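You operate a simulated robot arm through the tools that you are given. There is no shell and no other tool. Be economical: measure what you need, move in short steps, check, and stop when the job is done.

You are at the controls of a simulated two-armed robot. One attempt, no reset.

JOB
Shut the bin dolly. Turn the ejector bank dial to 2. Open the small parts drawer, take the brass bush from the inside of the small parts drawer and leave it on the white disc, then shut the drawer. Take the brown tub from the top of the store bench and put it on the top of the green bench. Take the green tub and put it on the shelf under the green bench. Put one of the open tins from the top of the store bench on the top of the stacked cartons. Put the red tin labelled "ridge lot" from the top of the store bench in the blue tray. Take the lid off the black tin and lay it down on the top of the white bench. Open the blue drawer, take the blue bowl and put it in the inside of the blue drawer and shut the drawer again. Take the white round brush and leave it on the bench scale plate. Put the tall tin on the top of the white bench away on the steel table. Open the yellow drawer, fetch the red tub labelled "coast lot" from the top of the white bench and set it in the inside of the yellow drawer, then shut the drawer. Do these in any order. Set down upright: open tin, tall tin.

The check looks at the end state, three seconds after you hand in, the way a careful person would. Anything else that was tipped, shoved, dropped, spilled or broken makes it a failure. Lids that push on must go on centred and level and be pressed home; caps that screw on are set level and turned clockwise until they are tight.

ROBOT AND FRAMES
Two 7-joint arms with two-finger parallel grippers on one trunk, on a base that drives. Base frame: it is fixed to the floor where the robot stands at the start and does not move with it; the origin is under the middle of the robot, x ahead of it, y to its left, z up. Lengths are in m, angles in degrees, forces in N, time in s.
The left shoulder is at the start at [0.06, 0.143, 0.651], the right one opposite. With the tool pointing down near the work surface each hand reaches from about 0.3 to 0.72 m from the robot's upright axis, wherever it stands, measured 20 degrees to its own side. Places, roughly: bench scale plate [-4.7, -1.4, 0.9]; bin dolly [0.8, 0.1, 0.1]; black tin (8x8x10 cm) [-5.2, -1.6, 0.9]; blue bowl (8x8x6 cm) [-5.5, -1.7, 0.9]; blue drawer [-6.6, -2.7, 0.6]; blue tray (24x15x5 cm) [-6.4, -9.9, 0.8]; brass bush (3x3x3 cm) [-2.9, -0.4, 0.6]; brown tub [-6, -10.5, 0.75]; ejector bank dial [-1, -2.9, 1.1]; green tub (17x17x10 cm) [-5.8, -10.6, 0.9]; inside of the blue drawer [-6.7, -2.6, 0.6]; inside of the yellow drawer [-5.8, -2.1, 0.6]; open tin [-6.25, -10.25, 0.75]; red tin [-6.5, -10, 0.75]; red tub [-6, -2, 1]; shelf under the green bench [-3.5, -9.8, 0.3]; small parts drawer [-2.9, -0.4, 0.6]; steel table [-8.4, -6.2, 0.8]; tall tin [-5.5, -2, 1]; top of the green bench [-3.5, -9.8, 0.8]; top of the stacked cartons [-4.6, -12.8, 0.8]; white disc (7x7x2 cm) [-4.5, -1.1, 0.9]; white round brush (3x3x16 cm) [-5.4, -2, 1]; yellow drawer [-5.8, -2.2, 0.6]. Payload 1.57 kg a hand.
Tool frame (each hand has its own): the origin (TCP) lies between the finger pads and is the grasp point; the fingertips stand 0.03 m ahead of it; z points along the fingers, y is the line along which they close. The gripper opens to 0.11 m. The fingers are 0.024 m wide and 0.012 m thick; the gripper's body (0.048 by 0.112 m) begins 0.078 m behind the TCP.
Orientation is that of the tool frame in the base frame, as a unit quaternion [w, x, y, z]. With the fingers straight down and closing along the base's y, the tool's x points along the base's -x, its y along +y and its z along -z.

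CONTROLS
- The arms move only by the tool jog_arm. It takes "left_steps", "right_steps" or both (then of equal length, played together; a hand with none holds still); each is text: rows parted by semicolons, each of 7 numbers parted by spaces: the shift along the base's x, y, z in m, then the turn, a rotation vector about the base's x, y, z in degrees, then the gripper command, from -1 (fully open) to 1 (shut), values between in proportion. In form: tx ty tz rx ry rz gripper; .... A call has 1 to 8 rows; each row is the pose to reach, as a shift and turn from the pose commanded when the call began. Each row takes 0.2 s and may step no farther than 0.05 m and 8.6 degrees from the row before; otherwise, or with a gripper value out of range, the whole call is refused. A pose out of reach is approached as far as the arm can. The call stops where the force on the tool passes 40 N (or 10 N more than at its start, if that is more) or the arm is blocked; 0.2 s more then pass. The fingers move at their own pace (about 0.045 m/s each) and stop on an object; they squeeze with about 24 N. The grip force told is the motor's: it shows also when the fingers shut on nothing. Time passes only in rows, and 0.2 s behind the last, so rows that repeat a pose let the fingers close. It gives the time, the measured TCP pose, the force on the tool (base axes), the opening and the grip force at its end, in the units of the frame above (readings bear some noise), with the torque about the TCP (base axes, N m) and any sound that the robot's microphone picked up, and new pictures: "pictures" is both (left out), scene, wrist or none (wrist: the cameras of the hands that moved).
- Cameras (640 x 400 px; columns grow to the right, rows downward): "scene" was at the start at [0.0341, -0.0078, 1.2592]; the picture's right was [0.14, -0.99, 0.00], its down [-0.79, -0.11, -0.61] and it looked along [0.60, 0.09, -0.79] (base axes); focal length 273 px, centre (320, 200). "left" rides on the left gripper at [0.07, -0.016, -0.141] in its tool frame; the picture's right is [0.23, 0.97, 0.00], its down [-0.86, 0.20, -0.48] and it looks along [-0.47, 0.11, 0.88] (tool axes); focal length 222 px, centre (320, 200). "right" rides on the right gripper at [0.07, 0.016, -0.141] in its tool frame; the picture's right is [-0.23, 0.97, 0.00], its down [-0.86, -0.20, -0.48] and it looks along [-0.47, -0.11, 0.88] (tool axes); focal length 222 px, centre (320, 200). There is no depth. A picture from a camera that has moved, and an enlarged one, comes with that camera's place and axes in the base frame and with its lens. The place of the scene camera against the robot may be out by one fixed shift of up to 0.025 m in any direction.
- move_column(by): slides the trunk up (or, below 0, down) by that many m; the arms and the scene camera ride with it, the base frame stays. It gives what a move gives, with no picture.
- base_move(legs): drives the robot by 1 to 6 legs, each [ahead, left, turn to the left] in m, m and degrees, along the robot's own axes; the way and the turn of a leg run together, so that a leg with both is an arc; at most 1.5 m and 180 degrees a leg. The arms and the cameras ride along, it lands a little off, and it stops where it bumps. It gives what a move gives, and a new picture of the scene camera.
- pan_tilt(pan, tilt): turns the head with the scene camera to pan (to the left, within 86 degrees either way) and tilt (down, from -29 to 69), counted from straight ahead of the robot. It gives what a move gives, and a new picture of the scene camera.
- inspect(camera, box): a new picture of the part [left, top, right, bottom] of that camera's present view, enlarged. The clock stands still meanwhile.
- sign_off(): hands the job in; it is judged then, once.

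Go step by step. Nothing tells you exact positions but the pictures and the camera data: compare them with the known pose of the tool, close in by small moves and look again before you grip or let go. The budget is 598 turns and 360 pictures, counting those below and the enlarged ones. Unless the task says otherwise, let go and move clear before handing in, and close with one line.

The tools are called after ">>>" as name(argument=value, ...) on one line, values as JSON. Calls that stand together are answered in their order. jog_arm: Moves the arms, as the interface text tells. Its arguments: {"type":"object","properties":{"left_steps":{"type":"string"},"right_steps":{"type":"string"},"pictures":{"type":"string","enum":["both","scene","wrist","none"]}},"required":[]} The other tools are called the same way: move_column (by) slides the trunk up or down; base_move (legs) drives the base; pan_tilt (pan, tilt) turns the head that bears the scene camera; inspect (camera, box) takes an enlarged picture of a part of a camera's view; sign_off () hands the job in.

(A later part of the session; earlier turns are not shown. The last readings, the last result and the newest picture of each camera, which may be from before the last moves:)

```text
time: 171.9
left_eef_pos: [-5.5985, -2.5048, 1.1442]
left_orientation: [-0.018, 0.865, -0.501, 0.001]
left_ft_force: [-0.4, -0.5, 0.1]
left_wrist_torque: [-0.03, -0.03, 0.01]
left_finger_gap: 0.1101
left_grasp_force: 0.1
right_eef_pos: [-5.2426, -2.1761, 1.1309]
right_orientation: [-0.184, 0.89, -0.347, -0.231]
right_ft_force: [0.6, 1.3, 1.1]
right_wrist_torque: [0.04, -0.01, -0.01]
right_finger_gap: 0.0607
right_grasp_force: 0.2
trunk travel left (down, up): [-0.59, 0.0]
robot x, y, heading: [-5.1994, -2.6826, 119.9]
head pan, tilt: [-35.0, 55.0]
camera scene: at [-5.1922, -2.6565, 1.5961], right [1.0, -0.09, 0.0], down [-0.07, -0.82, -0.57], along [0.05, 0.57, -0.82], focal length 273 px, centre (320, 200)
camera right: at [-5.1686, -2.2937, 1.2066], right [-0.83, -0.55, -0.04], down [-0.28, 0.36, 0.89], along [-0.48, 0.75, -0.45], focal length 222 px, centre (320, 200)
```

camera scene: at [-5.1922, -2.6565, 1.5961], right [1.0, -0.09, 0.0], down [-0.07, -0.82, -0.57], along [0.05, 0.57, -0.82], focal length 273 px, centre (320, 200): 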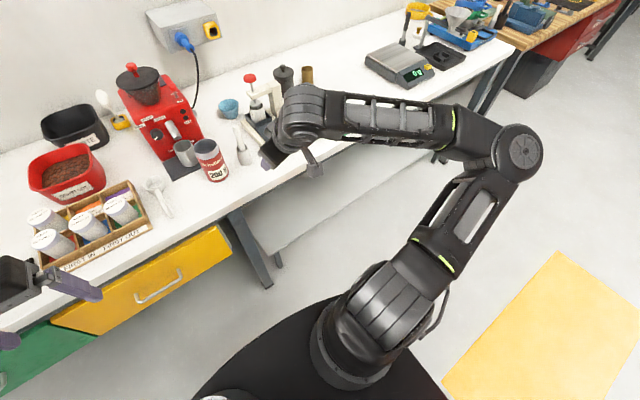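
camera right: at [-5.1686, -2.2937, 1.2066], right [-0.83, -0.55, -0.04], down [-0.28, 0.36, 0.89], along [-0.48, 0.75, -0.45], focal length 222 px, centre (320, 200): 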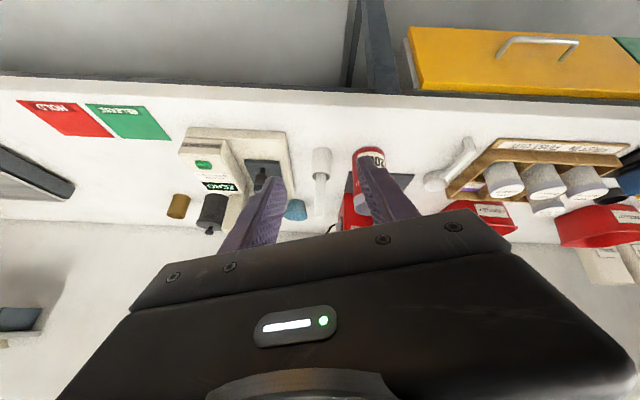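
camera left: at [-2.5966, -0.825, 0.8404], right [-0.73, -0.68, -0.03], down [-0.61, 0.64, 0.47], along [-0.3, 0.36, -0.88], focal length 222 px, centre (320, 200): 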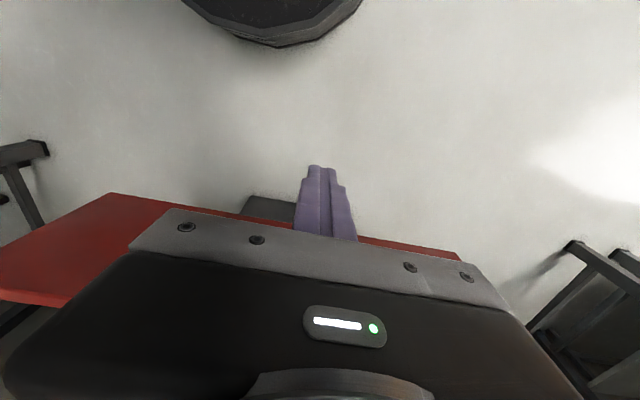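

I back the base 0.12 m and extend the arm while tilting gradually.

>>> base_move(legs=[[-0.12, 0, 0]])

>>> jog_arm(right_steps="-0.02 0.0346 -0.012 3 1.8 0 -0.1; -0.04 0.069 -0.025 7 4 0 -0.1; -0.06 0.104 -0.04 12 7 0 -0.1; -0.086 0.136 -0.055 18 10.4 0 -0.1; -0.112 0.167 -0.07 24 13.9 0 -0.1; -0.13 0.19 -0.085 30 17.3 0 -0.1; -0.142 0.196 -0.1 36 20.8 0 -0.1", pictures="both")

```text
time: 173.2
left_eef_pos: [-5.5376, -2.6129, 1.1465]
left_orientation: [-0.018, 0.866, -0.5, -0.001]
left_ft_force: [0.0, -0.4, -0.2]
left_wrist_torque: [0.08, 0.0, 0.04]
left_finger_gap: 0.1101
left_grasp_force: 0.0
right_eef_pos: [-5.1815, -2.2818, 1.1326]
right_orientation: [-0.185, 0.89, -0.346, -0.233]
right_ft_force: [0.6, 0.6, -0.6]
right_wrist_torque: [0.06, 0.02, 0.01]
right_finger_gap: 0.0605
right_grasp_force: 0.0
trunk travel left (down, up): [-0.59, 0.0]
robot x, y, heading: [-5.144, -2.7882, 120.2]
head pan, tilt: [-35.0, 55.0]
camera scene: at [-5.1297, -2.7629, 1.5962], right [1.0, -0.08, 0.0], down [-0.07, -0.82, -0.57], along [0.05, 0.57, -0.82], focal length 273 px, centre (320, 200)
```

scene: 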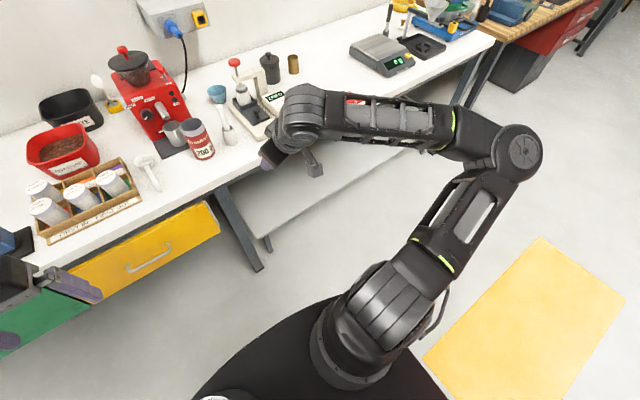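

```text
time: 174.8
left_eef_pos: [-5.5379, -2.6108, 1.1449]
left_orientation: [-0.019, 0.866, -0.5, 0.0]
left_ft_force: [0.7, 0.5, 0.3]
left_wrist_torque: [0.05, -0.01, -0.01]
left_finger_gap: 0.1099
left_grasp_force: 0.1
right_eef_pos: [-5.3158, -2.0861, 1.0369]
right_orientation: [-0.37, 0.751, -0.292, -0.462]
right_ft_force: [0.0, 0.2, 0.8]
right_wrist_torque: [-0.01, -0.04, -0.02]
right_finger_gap: 0.0605
right_grasp_force: 0.0
right hand out of reach, approached as far as the arm can: row 7
trunk travel left (down, up): [-0.59, 0.0]
robot x, y, heading: [-5.1435, -2.788, 120.1]
head pan, tilt: [-35.0, 55.0]
camera scene: at [-5.1306, -2.7617, 1.5962], right [1.0, -0.08, 0.0], down [-0.07, -0.82, -0.57], along [0.05, 0.57, -0.82], focal length 273 px, centre (320, 200)
camera right: at [-5.2325, -2.2189, 1.012], right [-0.85, -0.52, -0.07], down [0.04, -0.2, 0.98], along [-0.52, 0.83, 0.19], focal length 222 px, centre (320, 200)
```

scene: 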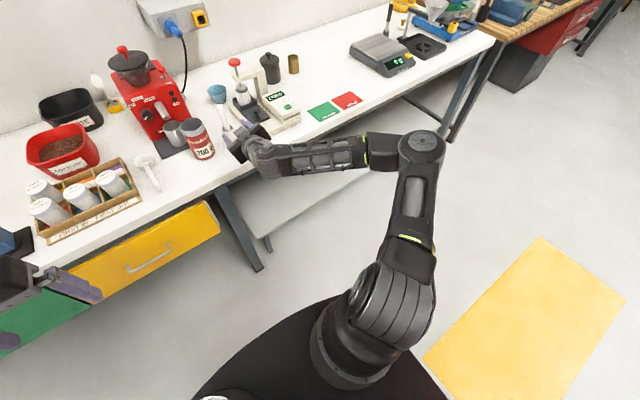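
right: 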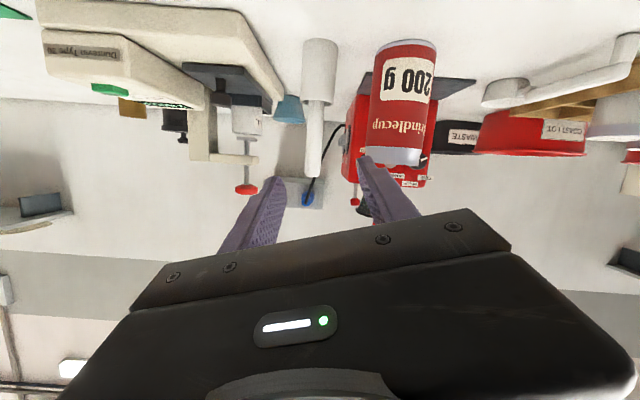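

The brush is centred between the fingers. I advance onto it and close.

>>> jog_arm(right_steps="-0.018 0.035 -0.012 0 0 0 -0.1; -0.036 0.07 -0.025 0 0 0 -0.1; -0.053 0.104 -0.035 0 0 0 -0.1; -0.053 0.104 -0.035 0 0 0 -0.1", pictures="wrist")

```text
time: 175.8
left_eef_pos: [-5.5369, -2.6101, 1.1441]
left_orientation: [-0.019, 0.866, -0.5, -0.001]
left_ft_force: [0.7, 0.2, -0.5]
left_wrist_torque: [0.02, 0.02, 0.03]
left_finger_gap: 0.11
left_grasp_force: 0.0
right_eef_pos: [-5.3707, -1.9821, 0.9996]
right_orientation: [-0.368, 0.753, -0.292, -0.461]
right_ft_force: [-0.8, 0.1, 0.5]
right_wrist_torque: [0.01, -0.02, -0.04]
right_finger_gap: 0.0603
right_grasp_force: 0.0
right hand out of reach, approached as far as the arm can: row 1, 2
trunk travel left (down, up): [-0.59, 0.0]
robot x, y, heading: [-5.1418, -2.7896, 120.2]
head pan, tilt: [-35.0, 55.0]
camera right: at [-5.2873, -2.1146, 0.9756], right [-0.85, -0.52, -0.07], down [0.04, -0.2, 0.98], along [-0.52, 0.83, 0.19], focal length 222 px, centre (320, 200)
```

right: 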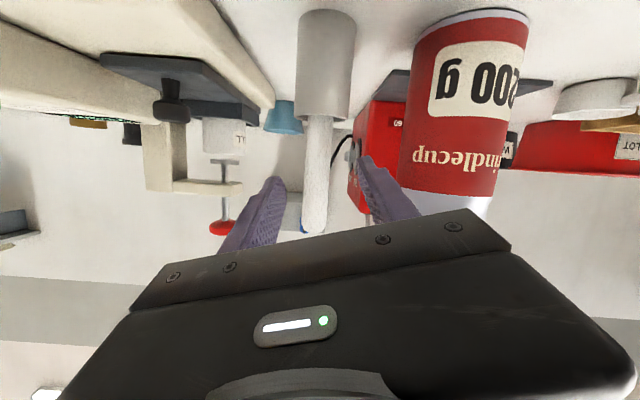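

>>> jog_arm(right_steps="-0.003 0.005 0 0 0 0 0.3; -0.003 0.005 0 0 0 0 0.8; -0.003 0.005 0 0 0 0 1; -0.003 0.005 0 0 0 0 1", pictures="wrist")

```text
time: 176.8
left_eef_pos: [-5.5383, -2.6107, 1.1458]
left_orientation: [-0.018, 0.866, -0.5, 0.0]
left_ft_force: [-0.5, -0.9, -0.3]
left_wrist_torque: [0.0, -0.01, 0.0]
left_finger_gap: 0.1099
left_grasp_force: 0.1
right_eef_pos: [-5.3769, -1.9792, 1.0005]
right_orientation: [-0.367, 0.752, -0.292, -0.463]
right_ft_force: [-2.3, -3.5, 0.3]
right_wrist_torque: [-0.49, 0.33, 0.03]
right_finger_gap: 0.0243
right_grasp_force: 23.9
trunk travel left (down, up): [-0.59, 0.0]
robot x, y, heading: [-5.1417, -2.7902, 120.1]
head pan, tilt: [-35.0, 55.0]
camera right: at [-5.2929, -2.1114, 0.9751], right [-0.85, -0.52, -0.07], down [0.04, -0.2, 0.98], along [-0.53, 0.83, 0.19], focal length 222 px, centre (320, 200)
```

right: 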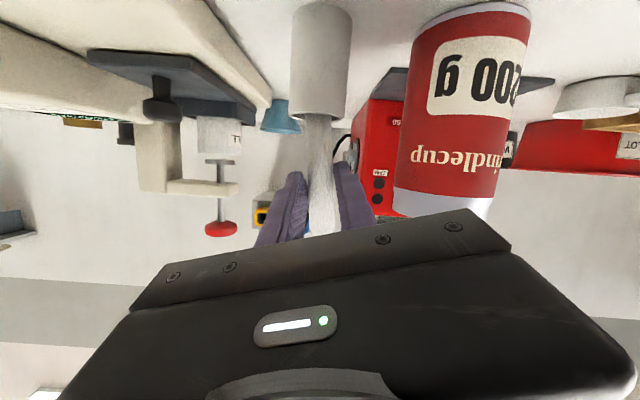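

Gripped. I lift straight up out of the cup.

>>> jog_arm(right_steps="0 0 0.02 0 0 0 1; 0 0 0.045 0 0 0 1; 0 0 0.07 0 0 0 1; 0 0 0.095 0 0 0 1; 0 0 0.12 0 0 0 1", pictures="both")

```text
time: 178.0
left_eef_pos: [-5.5371, -2.6113, 1.1446]
left_orientation: [-0.017, 0.866, -0.5, 0.0]
left_ft_force: [0.6, 0.5, 0.0]
left_wrist_torque: [0.01, 0.0, -0.01]
left_finger_gap: 0.1101
left_grasp_force: 0.0
right_eef_pos: [-5.3742, -1.9805, 1.124]
right_orientation: [-0.369, 0.752, -0.291, -0.463]
right_ft_force: [-0.1, 1.7, -0.4]
right_wrist_torque: [-0.02, 0.01, 0.02]
right_finger_gap: 0.0198
right_grasp_force: 24.0
trunk travel left (down, up): [-0.59, 0.0]
robot x, y, heading: [-5.1425, -2.7882, 120.2]
head pan, tilt: [-35.0, 55.0]
camera scene: at [-5.1306, -2.7612, 1.5961], right [1.0, -0.09, 0.0], down [-0.07, -0.82, -0.57], along [0.05, 0.57, -0.82], focal length 273 px, centre (320, 200)
camera right: at [-5.2911, -2.1123, 1.0976], right [-0.85, -0.52, -0.07], down [0.04, -0.2, 0.98], along [-0.52, 0.83, 0.19], focal length 222 px, centre (320, 200)
```

scene: 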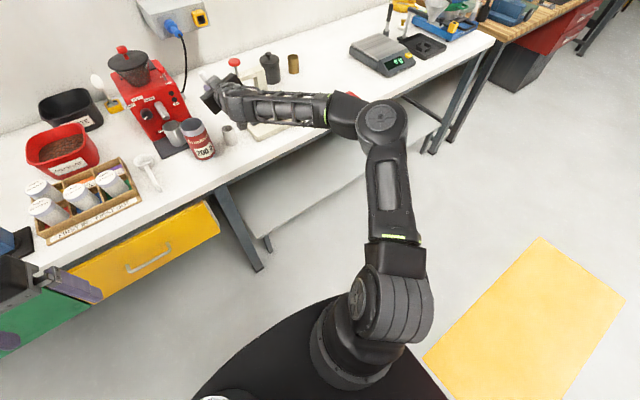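
right: 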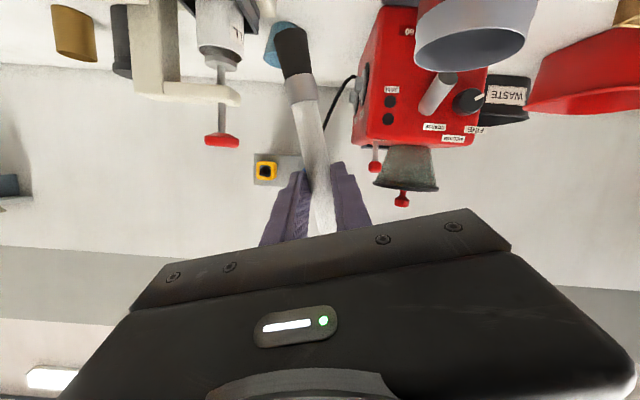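

The brush is out of the cup, bristles down. I retract and turn the hand down so the brush becomes level.

>>> jog_arm(right_steps="0.02 -0.035 0.01 0 0 0 1; 0.042 -0.073 0.02 -6 -3.5 0 1; 0.064 -0.111 0.02 -12 -7 0 1; 0.086 -0.149 0.02 -18 -10.4 0 1; 0.108 -0.187 0.02 -24 -13.9 0 1; 0.13 -0.225 0.02 -31 -18 0 1; 0.148 -0.257 0.02 -38 -22 0 1; 0.16 -0.277 0.02 -45 -26 0 1", pictures="none")

>>> jog_arm(right_steps="0 0 0.01 -7 -4 0 1; 0 0 0.02 -14 -8 0 1; 0 0 0.02 -21 -12 0 1", pictures="both")

```text
time: 179.8
left_eef_pos: [-5.5385, -2.61, 1.1442]
left_orientation: [-0.018, 0.866, -0.5, 0.002]
left_ft_force: [0.1, 0.5, 0.0]
left_wrist_torque: [-0.01, -0.01, -0.01]
left_finger_gap: 0.11
left_grasp_force: 0.0
right_eef_pos: [-5.2181, -2.2532, 1.1423]
right_orientation: [-0.11, 0.917, -0.357, -0.139]
right_ft_force: [-0.1, -0.8, -0.9]
right_wrist_torque: [0.02, 0.02, 0.0]
right_finger_gap: 0.02
right_grasp_force: 24.3
trunk travel left (down, up): [-0.59, 0.0]
robot x, y, heading: [-5.1429, -2.7918, 120.2]
head pan, tilt: [-35.0, 55.0]
```

```text
time: 180.6
left_eef_pos: [-5.5388, -2.6111, 1.1446]
left_orientation: [-0.018, 0.866, -0.5, 0.001]
left_ft_force: [-0.1, 1.0, 0.7]
left_wrist_torque: [0.0, 0.0, 0.0]
left_finger_gap: 0.1098
left_grasp_force: 0.1
right_eef_pos: [-5.2183, -2.2566, 1.1554]
right_orientation: [0.007, 0.933, -0.36, 0.0]
right_ft_force: [0.3, 1.1, -0.2]
right_wrist_torque: [-0.03, 0.03, -0.03]
right_finger_gap: 0.0203
right_grasp_force: 23.5
right hand out of reach, approached as far as the arm can: row 3
trunk travel left (down, up): [-0.59, 0.0]
robot x, y, heading: [-5.1436, -2.7888, 120.0]
head pan, tilt: [-35.0, 55.0]
camera scene: at [-5.1313, -2.7614, 1.5961], right [1.0, -0.08, 0.0], down [-0.07, -0.82, -0.57], along [0.05, 0.57, -0.82], focal length 273 px, centre (320, 200)
camera right: at [-5.1768, -2.3137, 1.2965], right [-0.82, -0.57, 0.01], down [-0.5, 0.73, 0.47], along [-0.28, 0.38, -0.88], focal length 222 px, centre (320, 200)
```

scene: 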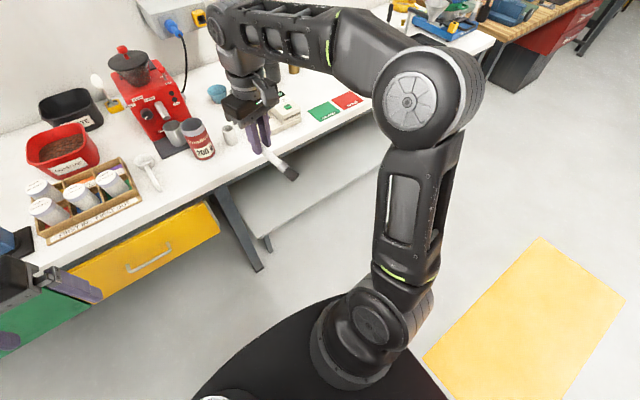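
right: 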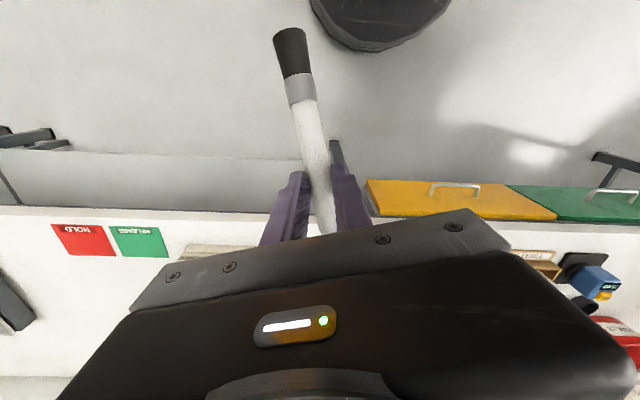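

The brush points back, nearly level. I drive right and forward to the bench scale.

>>> base_move(legs=[[0, -0.79, 0], [0.4, 0, 0]])

>>> jog_arm(right_steps="0 0 0 0 0 -8 1; 0 0 0 0 0 -16 1", pictures="both")

```text
time: 187.1
left_eef_pos: [-5.0475, -1.84, 1.1439]
left_orientation: [-0.019, 0.867, -0.498, 0.001]
left_ft_force: [0.6, -0.2, -0.4]
left_wrist_torque: [-0.03, 0.01, 0.01]
left_finger_gap: 0.1099
left_grasp_force: 0.1
right_eef_pos: [-4.7293, -1.4835, 1.1539]
right_orientation: [0.007, 0.934, -0.357, 0.0]
right_ft_force: [0.1, 0.1, -0.4]
right_wrist_torque: [0.0, -0.01, 0.03]
right_finger_gap: 0.0201
right_grasp_force: 24.2
trunk travel left (down, up): [-0.59, 0.0]
robot x, y, heading: [-4.6487, -2.0165, 120.6]
head pan, tilt: [-35.0, 55.0]
camera scene: at [-4.639, -1.987, 1.5961], right [1.0, -0.08, 0.0], down [-0.06, -0.82, -0.57], along [0.04, 0.57, -0.82], focal length 273 px, centre (320, 200)
```

scene: 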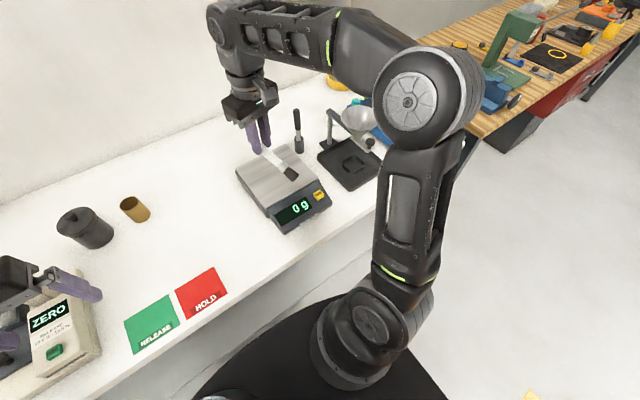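

```text
time: 187.7
left_eef_pos: [-5.0472, -1.8413, 1.1446]
left_orientation: [-0.017, 0.868, -0.497, 0.0]
left_ft_force: [0.0, 0.2, 0.1]
left_wrist_torque: [0.01, -0.01, 0.05]
left_finger_gap: 0.1101
left_grasp_force: 0.0
right_eef_pos: [-4.7302, -1.4846, 1.1559]
right_orientation: [0.006, 0.875, -0.485, -0.001]
right_ft_force: [-0.5, -0.9, -0.5]
right_wrist_torque: [0.03, 0.04, -0.02]
right_finger_gap: 0.0198
right_grasp_force: 24.1
trunk travel left (down, up): [-0.59, 0.0]
robot x, y, heading: [-4.6466, -2.0154, 120.4]
head pan, tilt: [-35.0, 55.0]
camera scene: at [-4.6384, -1.988, 1.5961], right [1.0, -0.08, 0.0], down [-0.06, -0.82, -0.57], along [0.04, 0.57, -0.82], focal length 273 px, centre (320, 200)
camera right: at [-4.7051, -1.5509, 1.2967], right [-0.95, -0.33, 0.01], down [-0.28, 0.83, 0.47], along [-0.16, 0.44, -0.88], focal length 222 px, centre (320, 200)
```

scene: 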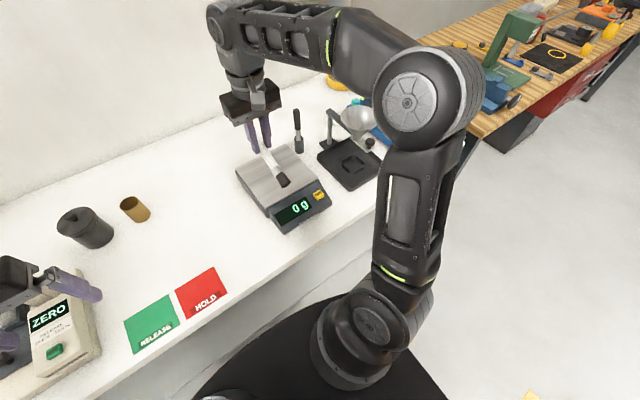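
right: 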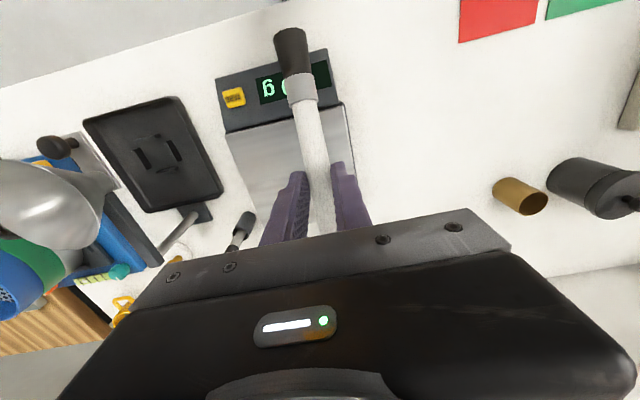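

I move over the plate centre and lower.

>>> jog_arm(right_steps="-0.01 0.04 -0.02 0 0 0 1; -0.018 0.08 -0.045 0 0 0 1; -0.0225 0.1136 -0.07 0 0 0 1; -0.0225 0.1136 -0.11 0 0 0 1; -0.0225 0.1136 -0.14 0 0 0 1", pictures="both")

```text
time: 188.9
left_eef_pos: [-5.0466, -1.8408, 1.1452]
left_orientation: [-0.018, 0.868, -0.497, 0.0]
left_ft_force: [-0.2, 0.0, -0.4]
left_wrist_torque: [-0.02, 0.03, 0.01]
left_finger_gap: 0.11
left_grasp_force: 0.1
right_eef_pos: [-4.7528, -1.3679, 1.0115]
right_orientation: [0.005, 0.875, -0.484, -0.003]
right_ft_force: [-0.7, 1.2, 7.1]
right_wrist_torque: [-0.44, -0.31, 0.04]
right_finger_gap: 0.0202
right_grasp_force: 24.4
trunk travel left (down, up): [-0.59, 0.0]
robot x, y, heading: [-4.6514, -2.0163, 120.7]
head pan, tilt: [-35.0, 55.0]
camera scene: at [-4.6387, -1.9881, 1.5964], right [1.0, -0.08, 0.0], down [-0.06, -0.82, -0.57], along [0.04, 0.57, -0.82], focal length 273 px, centre (320, 200)
camera right: at [-4.7282, -1.4345, 1.1538], right [-0.94, -0.33, 0.01], down [-0.28, 0.83, 0.48], along [-0.16, 0.45, -0.88], focal length 222 px, centre (320, 200)
```

scene: 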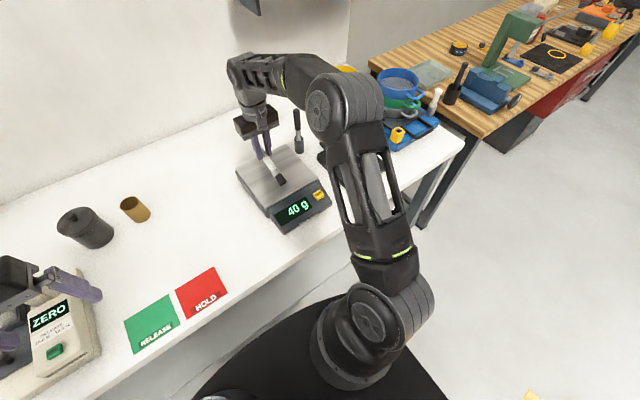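
right: 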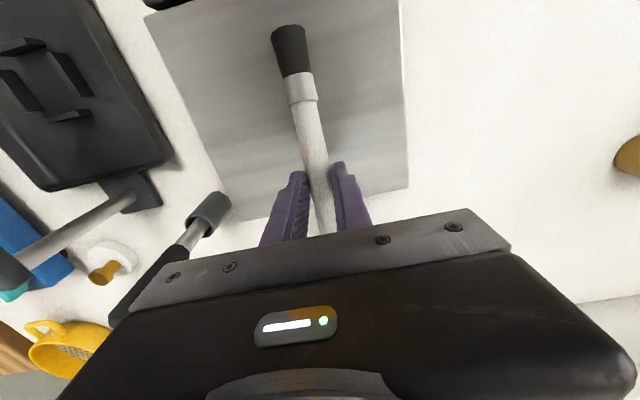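

The bristles touch the plate (scale shows 40 g). I tilt the hand back to level the brush while lowering.

>>> jog_arm(right_steps="0 0 -0.005 -5 -2.9 0 1; 0 0 -0.014 -10 -5.8 0 1; 0 0 -0.024 -15 -8.7 0 1; 0 0 -0.03 -17 -10 0 1", pictures="both")

```text
time: 189.9
left_eef_pos: [-5.0459, -1.8424, 1.145]
left_orientation: [-0.018, 0.868, -0.496, 0.0]
left_ft_force: [0.2, -0.1, 0.1]
left_wrist_torque: [0.01, 0.01, -0.01]
left_finger_gap: 0.1098
left_grasp_force: 0.0
right_eef_pos: [-4.7532, -1.3688, 1.0034]
right_orientation: [0.045, 0.873, -0.482, 0.063]
right_ft_force: [-0.2, 0.2, -0.3]
right_wrist_torque: [0.01, 0.03, 0.01]
right_finger_gap: 0.0197
right_grasp_force: 23.8
right hand out of reach, approached as far as the arm can: row 2, 3, 4
trunk travel left (down, up): [-0.59, 0.0]
robot x, y, heading: [-4.6496, -2.0195, 120.7]
head pan, tilt: [-35.0, 55.0]
camera scene: at [-4.6385, -1.9882, 1.5961], right [1.0, -0.08, 0.0], down [-0.06, -0.82, -0.57], along [0.04, 0.57, -0.82], focal length 273 px, centre (320, 200)
camera right: at [-4.7394, -1.4164, 1.1539], right [-0.94, -0.33, -0.02], down [-0.31, 0.89, 0.34], along [-0.09, 0.33, -0.94], focal length 222 px, centre (320, 200)
```

scene: 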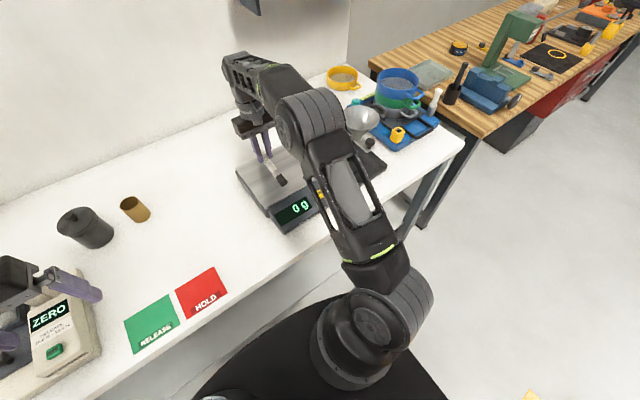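
right: 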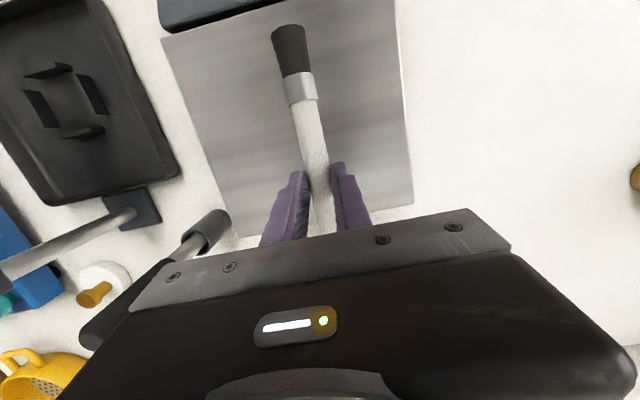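

>>> jog_arm(right_steps="0 0 -0.006 0 0 0 1; 0 0 -0.012 0 0 0 1; 0 0 -0.018 0 0 0 1; 0 0 -0.024 0 0 0 1; 0 0 -0.03 0 0 0 1", pictures="both")

```text
time: 191.1
left_eef_pos: [-5.0459, -1.8426, 1.146]
left_orientation: [-0.018, 0.868, -0.497, 0.0]
left_ft_force: [-0.5, -0.5, 0.7]
left_wrist_torque: [-0.01, 0.02, 0.02]
left_finger_gap: 0.1098
left_grasp_force: 0.0
right_eef_pos: [-4.7523, -1.3686, 0.9748]
right_orientation: [0.043, 0.873, -0.482, 0.061]
right_ft_force: [0.6, 1.3, 17.5]
right_wrist_torque: [0.08, 0.04, -0.03]
right_finger_gap: 0.0207
right_grasp_force: 23.9
trunk travel left (down, up): [-0.59, 0.0]
robot x, y, heading: [-4.6484, -2.0148, 120.4]
head pan, tilt: [-35.0, 55.0]
camera scene: at [-4.6382, -1.9895, 1.5965], right [1.0, -0.08, 0.0], down [-0.06, -0.82, -0.57], along [0.04, 0.57, -0.82], focal length 273 px, centre (320, 200)
camera right: at [-4.7382, -1.4178, 1.1256], right [-0.94, -0.33, -0.02], down [-0.31, 0.89, 0.34], along [-0.1, 0.33, -0.94], focal length 222 px, centre (320, 200)
```

scene: 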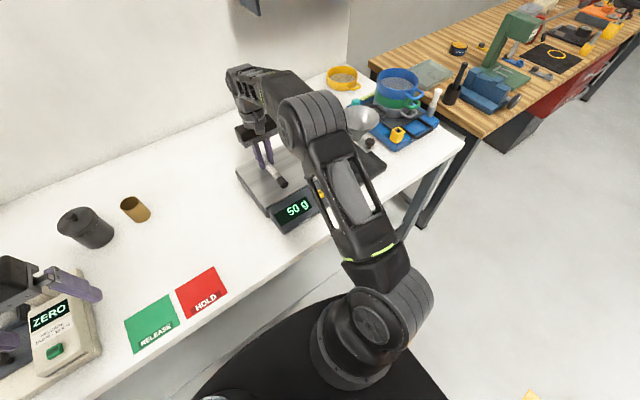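
right: 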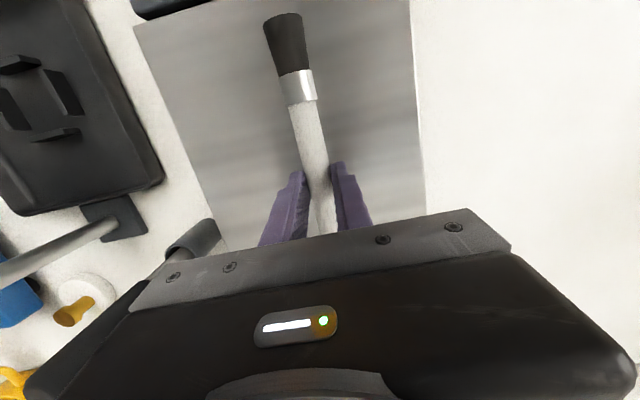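

Fingertips are on the plate. I open slowly, keeping the fingers beside the brush.

>>> jog_arm(right_steps="0 0 0.003 0 0 0 0.8; 0 0 0.003 0 0 0 0.5; 0 0 0.003 0 0 0 0.3; 0 0 0.003 0 0 0 0.3; 0 0 0.003 0 0 0 0.3", pictures="wrist")

```text
time: 192.3
left_eef_pos: [-5.047, -1.8404, 1.1448]
left_orientation: [-0.017, 0.867, -0.497, 0.0]
left_ft_force: [-0.4, -0.6, 0.4]
left_wrist_torque: [-0.03, 0.0, 0.0]
left_finger_gap: 0.1101
left_grasp_force: 0.0
right_eef_pos: [-4.7513, -1.3696, 0.9763]
right_orientation: [0.044, 0.872, -0.483, 0.063]
right_ft_force: [-0.3, 0.3, -0.4]
right_wrist_torque: [-0.01, 0.01, 0.01]
right_finger_gap: 0.0387
right_grasp_force: 0.1
trunk travel left (down, up): [-0.59, 0.0]
robot x, y, heading: [-4.6483, -2.0174, 120.7]
head pan, tilt: [-35.0, 55.0]
camera right: at [-4.7382, -1.4172, 1.1266], right [-0.94, -0.33, -0.02], down [-0.31, 0.89, 0.34], along [-0.09, 0.33, -0.94], focal length 222 px, centre (320, 200)
```

right: 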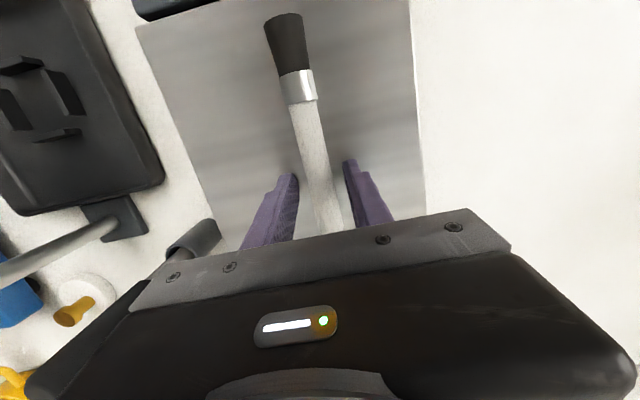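

Released. I lift away.

>>> jog_arm(right_steps="0 0 0.025 0 0 0 0.2; 0 0 0.05 1 0.5 0 0.2; 0.005 -0.01 0.08 4 2 0 0.2; 0.015 -0.03 0.11 7 4 0 0.2; 0.03 -0.06 0.14 7 4 0 0.2; 0.05 -0.095 0.16 7 4 0 0.2; 0.07 -0.13 0.18 7 4 0 0.2", pictures="both")

```text
time: 193.9
left_eef_pos: [-5.0457, -1.8416, 1.1447]
left_orientation: [-0.018, 0.868, -0.496, -0.001]
left_ft_force: [0.3, -0.1, -0.3]
left_wrist_torque: [-0.01, 0.03, 0.01]
left_finger_gap: 0.1101
left_grasp_force: 0.0
right_eef_pos: [-4.6815, -1.4999, 1.1565]
right_orientation: [0.007, 0.876, -0.482, 0.003]
right_ft_force: [-0.4, -0.3, 0.1]
right_wrist_torque: [-0.01, -0.03, 0.02]
right_finger_gap: 0.0442
right_grasp_force: 0.1
right hand out of reach, approached as far as the arm can: row 2
trunk travel left (down, up): [-0.59, 0.0]
robot x, y, heading: [-4.6485, -2.019, 120.7]
head pan, tilt: [-35.0, 55.0]
camera scene: at [-4.6375, -1.9891, 1.5961], right [1.0, -0.08, 0.0], down [-0.06, -0.82, -0.57], along [0.04, 0.57, -0.82], focal length 273 px, centre (320, 200)
camera right: at [-4.6579, -1.5645, 1.2979], right [-0.94, -0.33, 0.01], down [-0.29, 0.84, 0.47], along [-0.16, 0.44, -0.88], focal length 222 px, centre (320, 200)
```

scene: 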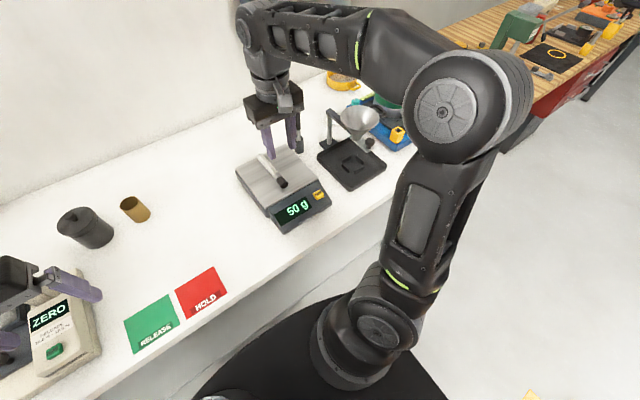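
right: 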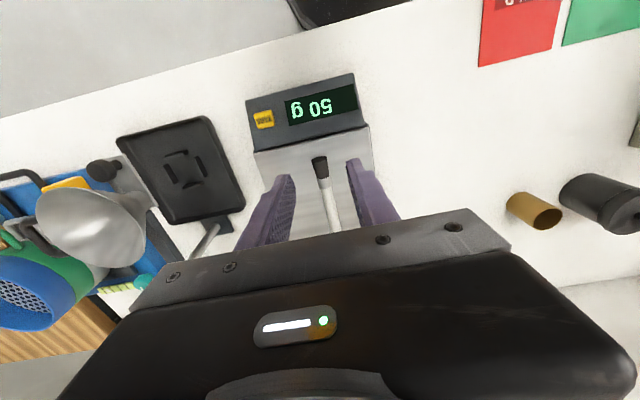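

The brush lies on the scale plate (50 g). Next: the black tin's lid; tin at about [-5.25, -1.57]. I back off, slide left and approach it.

>>> base_move(legs=[[-0.25, 0, -0.6], [0, 0.516, 0], [0.3, 0, 0]])

>>> pan_tilt(pan=-10, tilt=50)

```text
time: 200.0
left_eef_pos: [-5.5161, -2.0455, 1.143]
left_orientation: [-0.019, 0.866, -0.499, 0.0]
left_ft_force: [0.5, 0.7, -0.4]
left_wrist_torque: [-0.01, -0.03, -0.01]
left_finger_gap: 0.1101
left_grasp_force: 0.0
right_eef_pos: [-5.1498, -1.7037, 1.1547]
right_orientation: [0.008, 0.874, -0.485, 0.003]
right_ft_force: [-0.1, 0.3, 0.5]
right_wrist_torque: [-0.05, -0.03, 0.0]
right_finger_gap: 0.0439
right_grasp_force: 0.1
trunk travel left (down, up): [-0.59, 0.0]
robot x, y, heading: [-5.117, -2.2206, 120.5]
head pan, tilt: [-35.0, 55.0]
camera scene: at [-5.109, -2.1943, 1.5961], right [1.0, -0.08, 0.0], down [-0.07, -0.82, -0.57], along [0.05, 0.57, -0.82], focal length 273 px, centre (320, 200)
```

scene: 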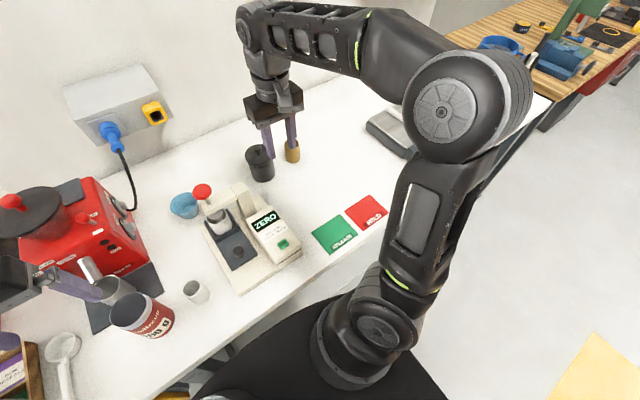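

```text
time: 200.9
left_eef_pos: [-5.5157, -2.0456, 1.1451]
left_orientation: [-0.018, 0.867, -0.499, 0.0]
left_ft_force: [0.6, 0.8, 0.6]
left_wrist_torque: [0.03, 0.01, 0.01]
left_finger_gap: 0.1099
left_grasp_force: 0.1
right_eef_pos: [-5.1504, -1.7049, 1.1571]
right_orientation: [0.008, 0.875, -0.485, 0.004]
right_ft_force: [-0.4, -0.7, 0.0]
right_wrist_torque: [0.02, 0.01, -0.02]
right_finger_gap: 0.0439
right_grasp_force: 0.1
trunk travel left (down, up): [-0.59, 0.0]
robot x, y, heading: [-5.1204, -2.2208, 120.2]
head pan, tilt: [-10.0, 50.0]
camera scene: at [-5.141, -2.1948, 1.6026], right [0.94, 0.34, 0.0], down [0.26, -0.72, -0.64], along [-0.22, 0.6, -0.77], focal length 273 px, centre (320, 200)
```

scene: 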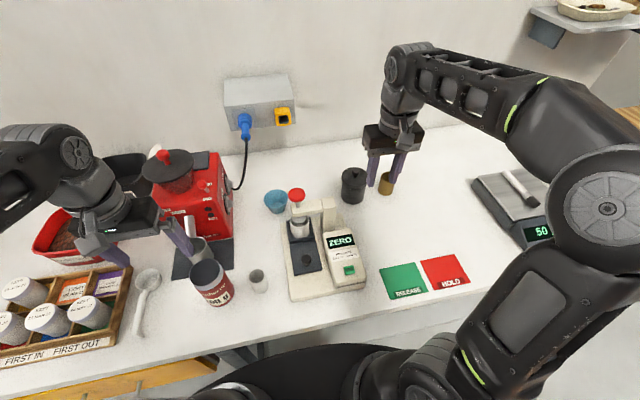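

I move the right hand above the lid knob.

>>> jog_arm(right_steps="-0.025 0.032 -0.02 0 0 0 0; -0.05 0.064 -0.04 0 0 0 0; -0.075 0.096 -0.06 0 0 0 0; -0.1 0.126 -0.08 0 0 0 0; -0.108 0.137 -0.095 0 0 0 0", pictures="both")

```text
time: 202.1
left_eef_pos: [-5.5159, -2.0455, 1.1449]
left_orientation: [-0.019, 0.866, -0.499, 0.0]
left_ft_force: [0.0, 0.2, 0.4]
left_wrist_torque: [-0.01, 0.01, 0.02]
left_finger_gap: 0.1098
left_grasp_force: 0.1
right_eef_pos: [-5.2563, -1.567, 1.0621]
right_orientation: [0.007, 0.874, -0.486, 0.003]
right_ft_force: [-0.5, -0.1, 0.1]
right_wrist_torque: [-0.02, 0.0, 0.01]
right_finger_gap: 0.0551
right_grasp_force: 0.0
trunk travel left (down, up): [-0.59, 0.0]
robot x, y, heading: [-5.1182, -2.2237, 120.3]
head pan, tilt: [-10.0, 50.0]
camera scene: at [-5.1411, -2.1947, 1.6026], right [0.94, 0.35, 0.0], down [0.26, -0.72, -0.64], along [-0.22, 0.6, -0.77], focal length 273 px, centre (320, 200)
camera right: at [-5.2336, -1.6332, 1.2039], right [-0.95, -0.32, 0.01], down [-0.28, 0.84, 0.47], along [-0.16, 0.44, -0.88], focal length 222 px, centre (320, 200)
```

scene: 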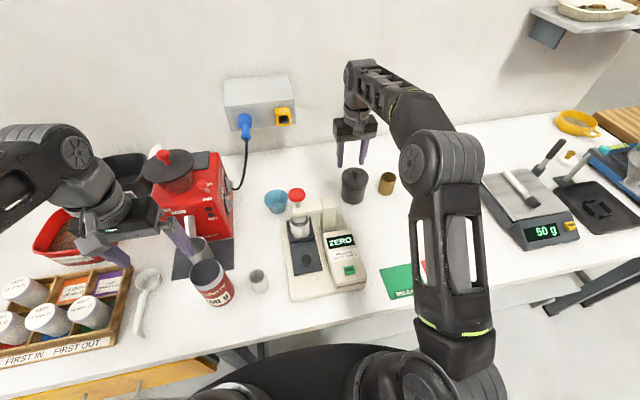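
right: 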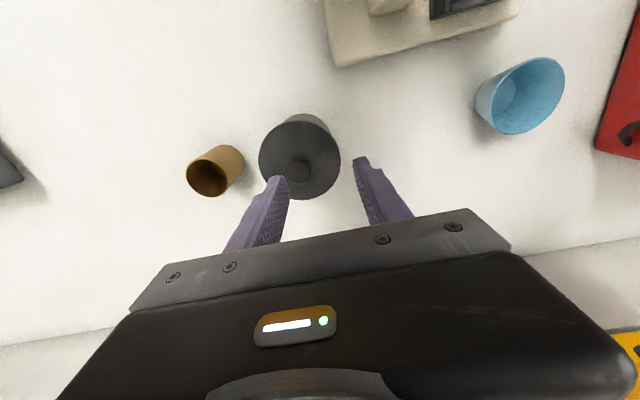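

>>> jog_arm(right_steps="0.016 0.017 -0.015 0 0 0 0.2; 0.016 0.017 -0.035 0 0 0 0.2", pictures="wrist")

```text
time: 202.7
left_eef_pos: [-5.5156, -2.0459, 1.1442]
left_orientation: [-0.019, 0.866, -0.499, 0.0]
left_ft_force: [-0.1, -0.6, -0.1]
left_wrist_torque: [0.04, 0.02, 0.04]
left_finger_gap: 0.1101
left_grasp_force: 0.0
right_eef_pos: [-5.2418, -1.55, 1.0255]
right_orientation: [0.008, 0.874, -0.485, 0.003]
right_ft_force: [-0.3, -1.1, 0.3]
right_wrist_torque: [0.01, 0.01, 0.05]
right_finger_gap: 0.0439
right_grasp_force: 0.1
trunk travel left (down, up): [-0.59, 0.0]
robot x, y, heading: [-5.1196, -2.226, 120.3]
head pan, tilt: [-10.0, 50.0]
camera right: at [-5.2192, -1.6165, 1.1686], right [-0.95, -0.32, 0.01], down [-0.28, 0.84, 0.47], along [-0.16, 0.44, -0.89], focal length 222 px, centre (320, 200)
```

right: 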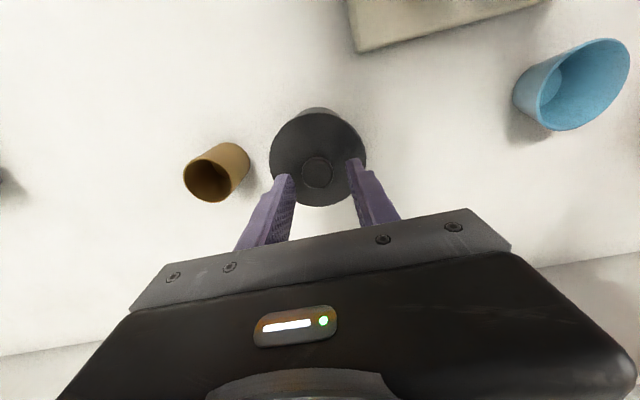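

Centred. I descend and close on the knob.

>>> jog_arm(right_steps="0.001 -0.001 -0.012 0 0 0 0.2; 0.001 -0.001 -0.024 0 0 0 0.2; 0.001 -0.001 -0.032 0 0 0 0.2; 0.001 -0.001 -0.032 0 0 0 0.6; 0.001 -0.001 -0.032 0 0 0 1; 0.001 -0.001 -0.032 0 0 0 1; 0.001 -0.001 -0.032 0 0 0 1", pictures="wrist")

```text
time: 203.4
left_eef_pos: [-5.5157, -2.0477, 1.144]
left_orientation: [-0.018, 0.866, -0.499, 0.0]
left_ft_force: [-0.1, 0.3, 0.4]
left_wrist_torque: [-0.04, -0.01, 0.01]
left_finger_gap: 0.11
left_grasp_force: 0.1
right_eef_pos: [-5.242, -1.5505, 1.0091]
right_orientation: [0.002, 0.873, -0.487, -0.007]
right_ft_force: [3.6, -10.2, 27.2]
right_wrist_torque: [-0.49, -0.46, -0.09]
right_finger_gap: 0.0444
right_grasp_force: 0.4
trunk travel left (down, up): [-0.59, 0.0]
robot x, y, heading: [-5.1204, -2.223, 120.3]
head pan, tilt: [-10.0, 50.0]
stopped in row 3 (right hand): the force on the tool passed its limit (the readings are from after the stop); the commanded pose is now the measured one
camera right: at [-5.2175, -1.6182, 1.1509], right [-0.95, -0.32, 0.01], down [-0.27, 0.83, 0.48], along [-0.16, 0.45, -0.88], focal length 222 px, centre (320, 200)
```

right: 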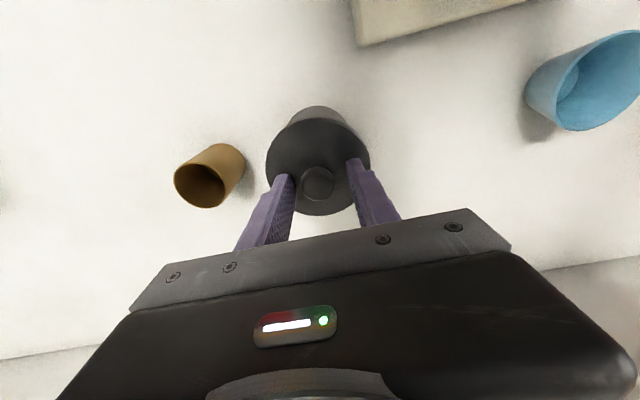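

The tips rest on the lid's top. I relieve 2 mm and close on the knob.

>>> jog_arm(right_steps="0 0 0.003 0 0 0 0.2; 0 0 0.003 0 0 0 0.6; 0 0 0.003 0 0 0 1; 0 0 0.003 0 0 0 1; 0 0 0.003 0 0 0 1", pictures="wrist")

```text
time: 204.6
left_eef_pos: [-5.5151, -2.0469, 1.1444]
left_orientation: [-0.018, 0.866, -0.5, 0.0]
left_ft_force: [0.0, -0.4, 0.5]
left_wrist_torque: [0.0, 0.04, -0.02]
left_finger_gap: 0.1104
left_grasp_force: 0.1
right_eef_pos: [-5.2426, -1.55, 1.0096]
right_orientation: [0.003, 0.874, -0.486, -0.005]
right_ft_force: [2.8, -1.0, 20.5]
right_wrist_torque: [-0.05, -0.2, -0.01]
right_finger_gap: 0.0241
right_grasp_force: 24.2
trunk travel left (down, up): [-0.59, 0.0]
robot x, y, heading: [-5.1188, -2.2235, 120.1]
head pan, tilt: [-10.0, 50.0]
camera right: at [-5.2182, -1.6177, 1.1504], right [-0.95, -0.32, 0.01], down [-0.28, 0.83, 0.48], along [-0.16, 0.45, -0.88], focal length 222 px, centre (320, 200)
```

right: 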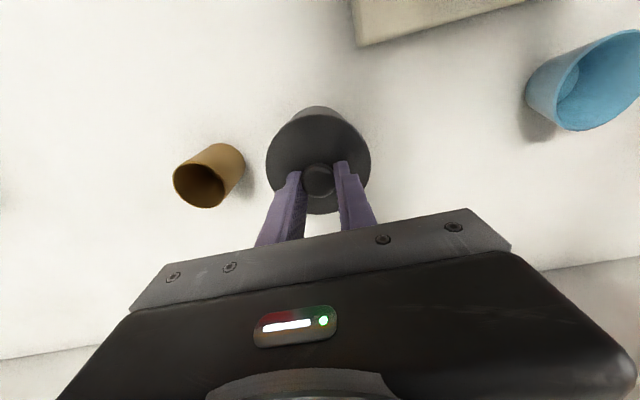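

Knob held. I lift slowly.

>>> jog_arm(right_steps="0 0 0.004 0 0 0 1; 0 0 0.008 0 0 0 1; 0 0 0.014 0 0 0 1; 0 0 0.022 0 0 0 1; 0 0 0.03 0 0 0 1", pictures="both")

```text
time: 205.8
left_eef_pos: [-5.5156, -2.0451, 1.1439]
left_orientation: [-0.018, 0.866, -0.499, 0.0]
left_ft_force: [-0.3, -0.1, 0.6]
left_wrist_torque: [0.01, 0.01, 0.0]
left_finger_gap: 0.1099
left_grasp_force: 0.1
right_eef_pos: [-5.2411, -1.5496, 1.0374]
right_orientation: [0.003, 0.874, -0.486, -0.004]
right_ft_force: [0.1, 0.0, -0.4]
right_wrist_torque: [0.01, 0.02, -0.02]
right_finger_gap: 0.0243
right_grasp_force: 23.8
trunk travel left (down, up): [-0.59, 0.0]
robot x, y, heading: [-5.12, -2.2241, 120.2]
head pan, tilt: [-10.0, 50.0]
heard: snap
camera scene: at [-5.141, -2.195, 1.6026], right [0.94, 0.35, 0.0], down [0.26, -0.72, -0.64], along [-0.22, 0.6, -0.77], focal length 273 px, centre (320, 200)
camera right: at [-5.2175, -1.6162, 1.1783], right [-0.95, -0.32, 0.01], down [-0.28, 0.83, 0.48], along [-0.16, 0.45, -0.88], focal length 222 px, centre (320, 200)
```

scene: 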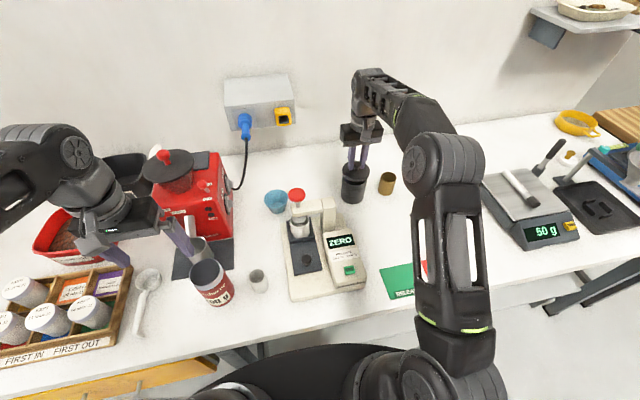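
right: 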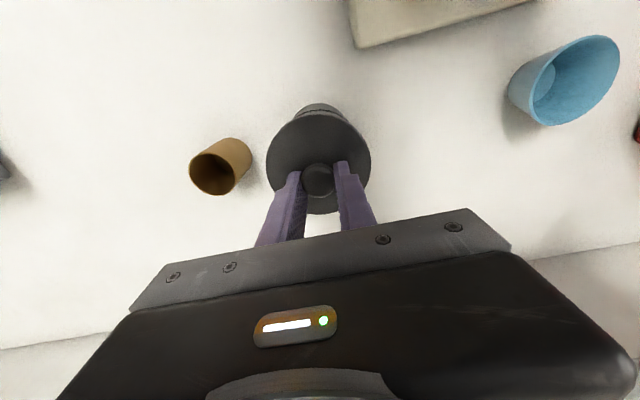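

The lid snapped off. I raise it and carry it to the free spot near [-5.08, -1.63].

>>> jog_arm(right_steps="0 0 0.03 0 0 0 1; 0.02 -0.01 0.055 0 0 0 1; 0.06 -0.03 0.055 0 0 0 1; 0.1 -0.05 0.05 0 0 0 1; 0.14 -0.07 0.03 0 0 0 1; 0.161 -0.08 0 0 0 0 1; 0.161 -0.08 -0.04 0 0 0 1", pictures="both")

```text
time: 207.4
left_eef_pos: [-5.5151, -2.0452, 1.1437]
left_orientation: [-0.017, 0.866, -0.499, 0.0]
left_ft_force: [0.3, -0.4, -0.2]
left_wrist_torque: [-0.06, -0.04, -0.01]
left_finger_gap: 0.11
left_grasp_force: 0.0
right_eef_pos: [-5.083, -1.6292, 1.0016]
right_orientation: [0.004, 0.874, -0.487, -0.004]
right_ft_force: [0.0, 0.4, -0.6]
right_wrist_torque: [0.03, 0.0, 0.0]
right_finger_gap: 0.0241
right_grasp_force: 23.8
trunk travel left (down, up): [-0.59, 0.0]
robot x, y, heading: [-5.1198, -2.2264, 120.3]
head pan, tilt: [-10.0, 50.0]
camera scene: at [-5.1411, -2.1942, 1.6026], right [0.94, 0.35, 0.0], down [0.26, -0.72, -0.64], along [-0.22, 0.6, -0.77], focal length 273 px, centre (320, 200)
camera right: at [-5.0584, -1.6967, 1.1427], right [-0.95, -0.32, 0.01], down [-0.28, 0.83, 0.48], along [-0.16, 0.45, -0.88], focal length 222 px, centre (320, 200)
```

scene: 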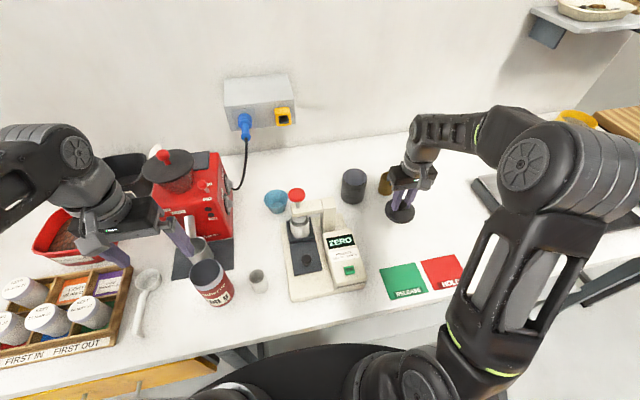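
right: 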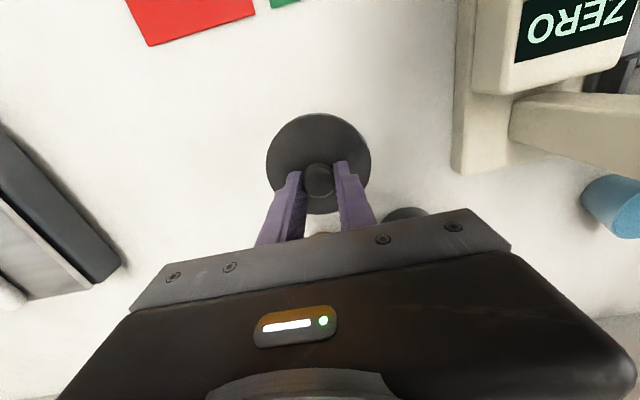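

>>> jog_arm(right_steps="0 0 -0.02 0 0 0 1; 0 0 -0.04 0 0 0 1; 0 0 -0.05 0 0 0 1; 0 0 -0.058 0 0 0 1; 0 0 -0.066 0 0 0 1; 0 0 -0.074 0 0 0 1; 0 0 -0.082 0 0 0 1; 0 0 -0.09 0 0 0 1", pictures="none")

```text
time: 209.1
left_eef_pos: [-5.5142, -2.0476, 1.1462]
left_orientation: [-0.018, 0.866, -0.5, -0.001]
left_ft_force: [-0.1, -0.1, 0.0]
left_wrist_torque: [0.0, 0.0, -0.01]
left_finger_gap: 0.11
left_grasp_force: 0.1
right_eef_pos: [-5.0812, -1.6288, 0.9216]
right_orientation: [0.002, 0.873, -0.488, -0.007]
right_ft_force: [2.6, -8.8, 25.2]
right_wrist_torque: [-0.53, -0.36, -0.07]
right_finger_gap: 0.0243
right_grasp_force: 24.2
trunk travel left (down, up): [-0.59, 0.0]
robot x, y, heading: [-5.1207, -2.2193, 120.3]
head pan, tilt: [-10.0, 50.0]
stopped in row 8 (right hand): the force on the tool passed its limit (the readings are from after the stop); the commanded pose is now the measured one
```

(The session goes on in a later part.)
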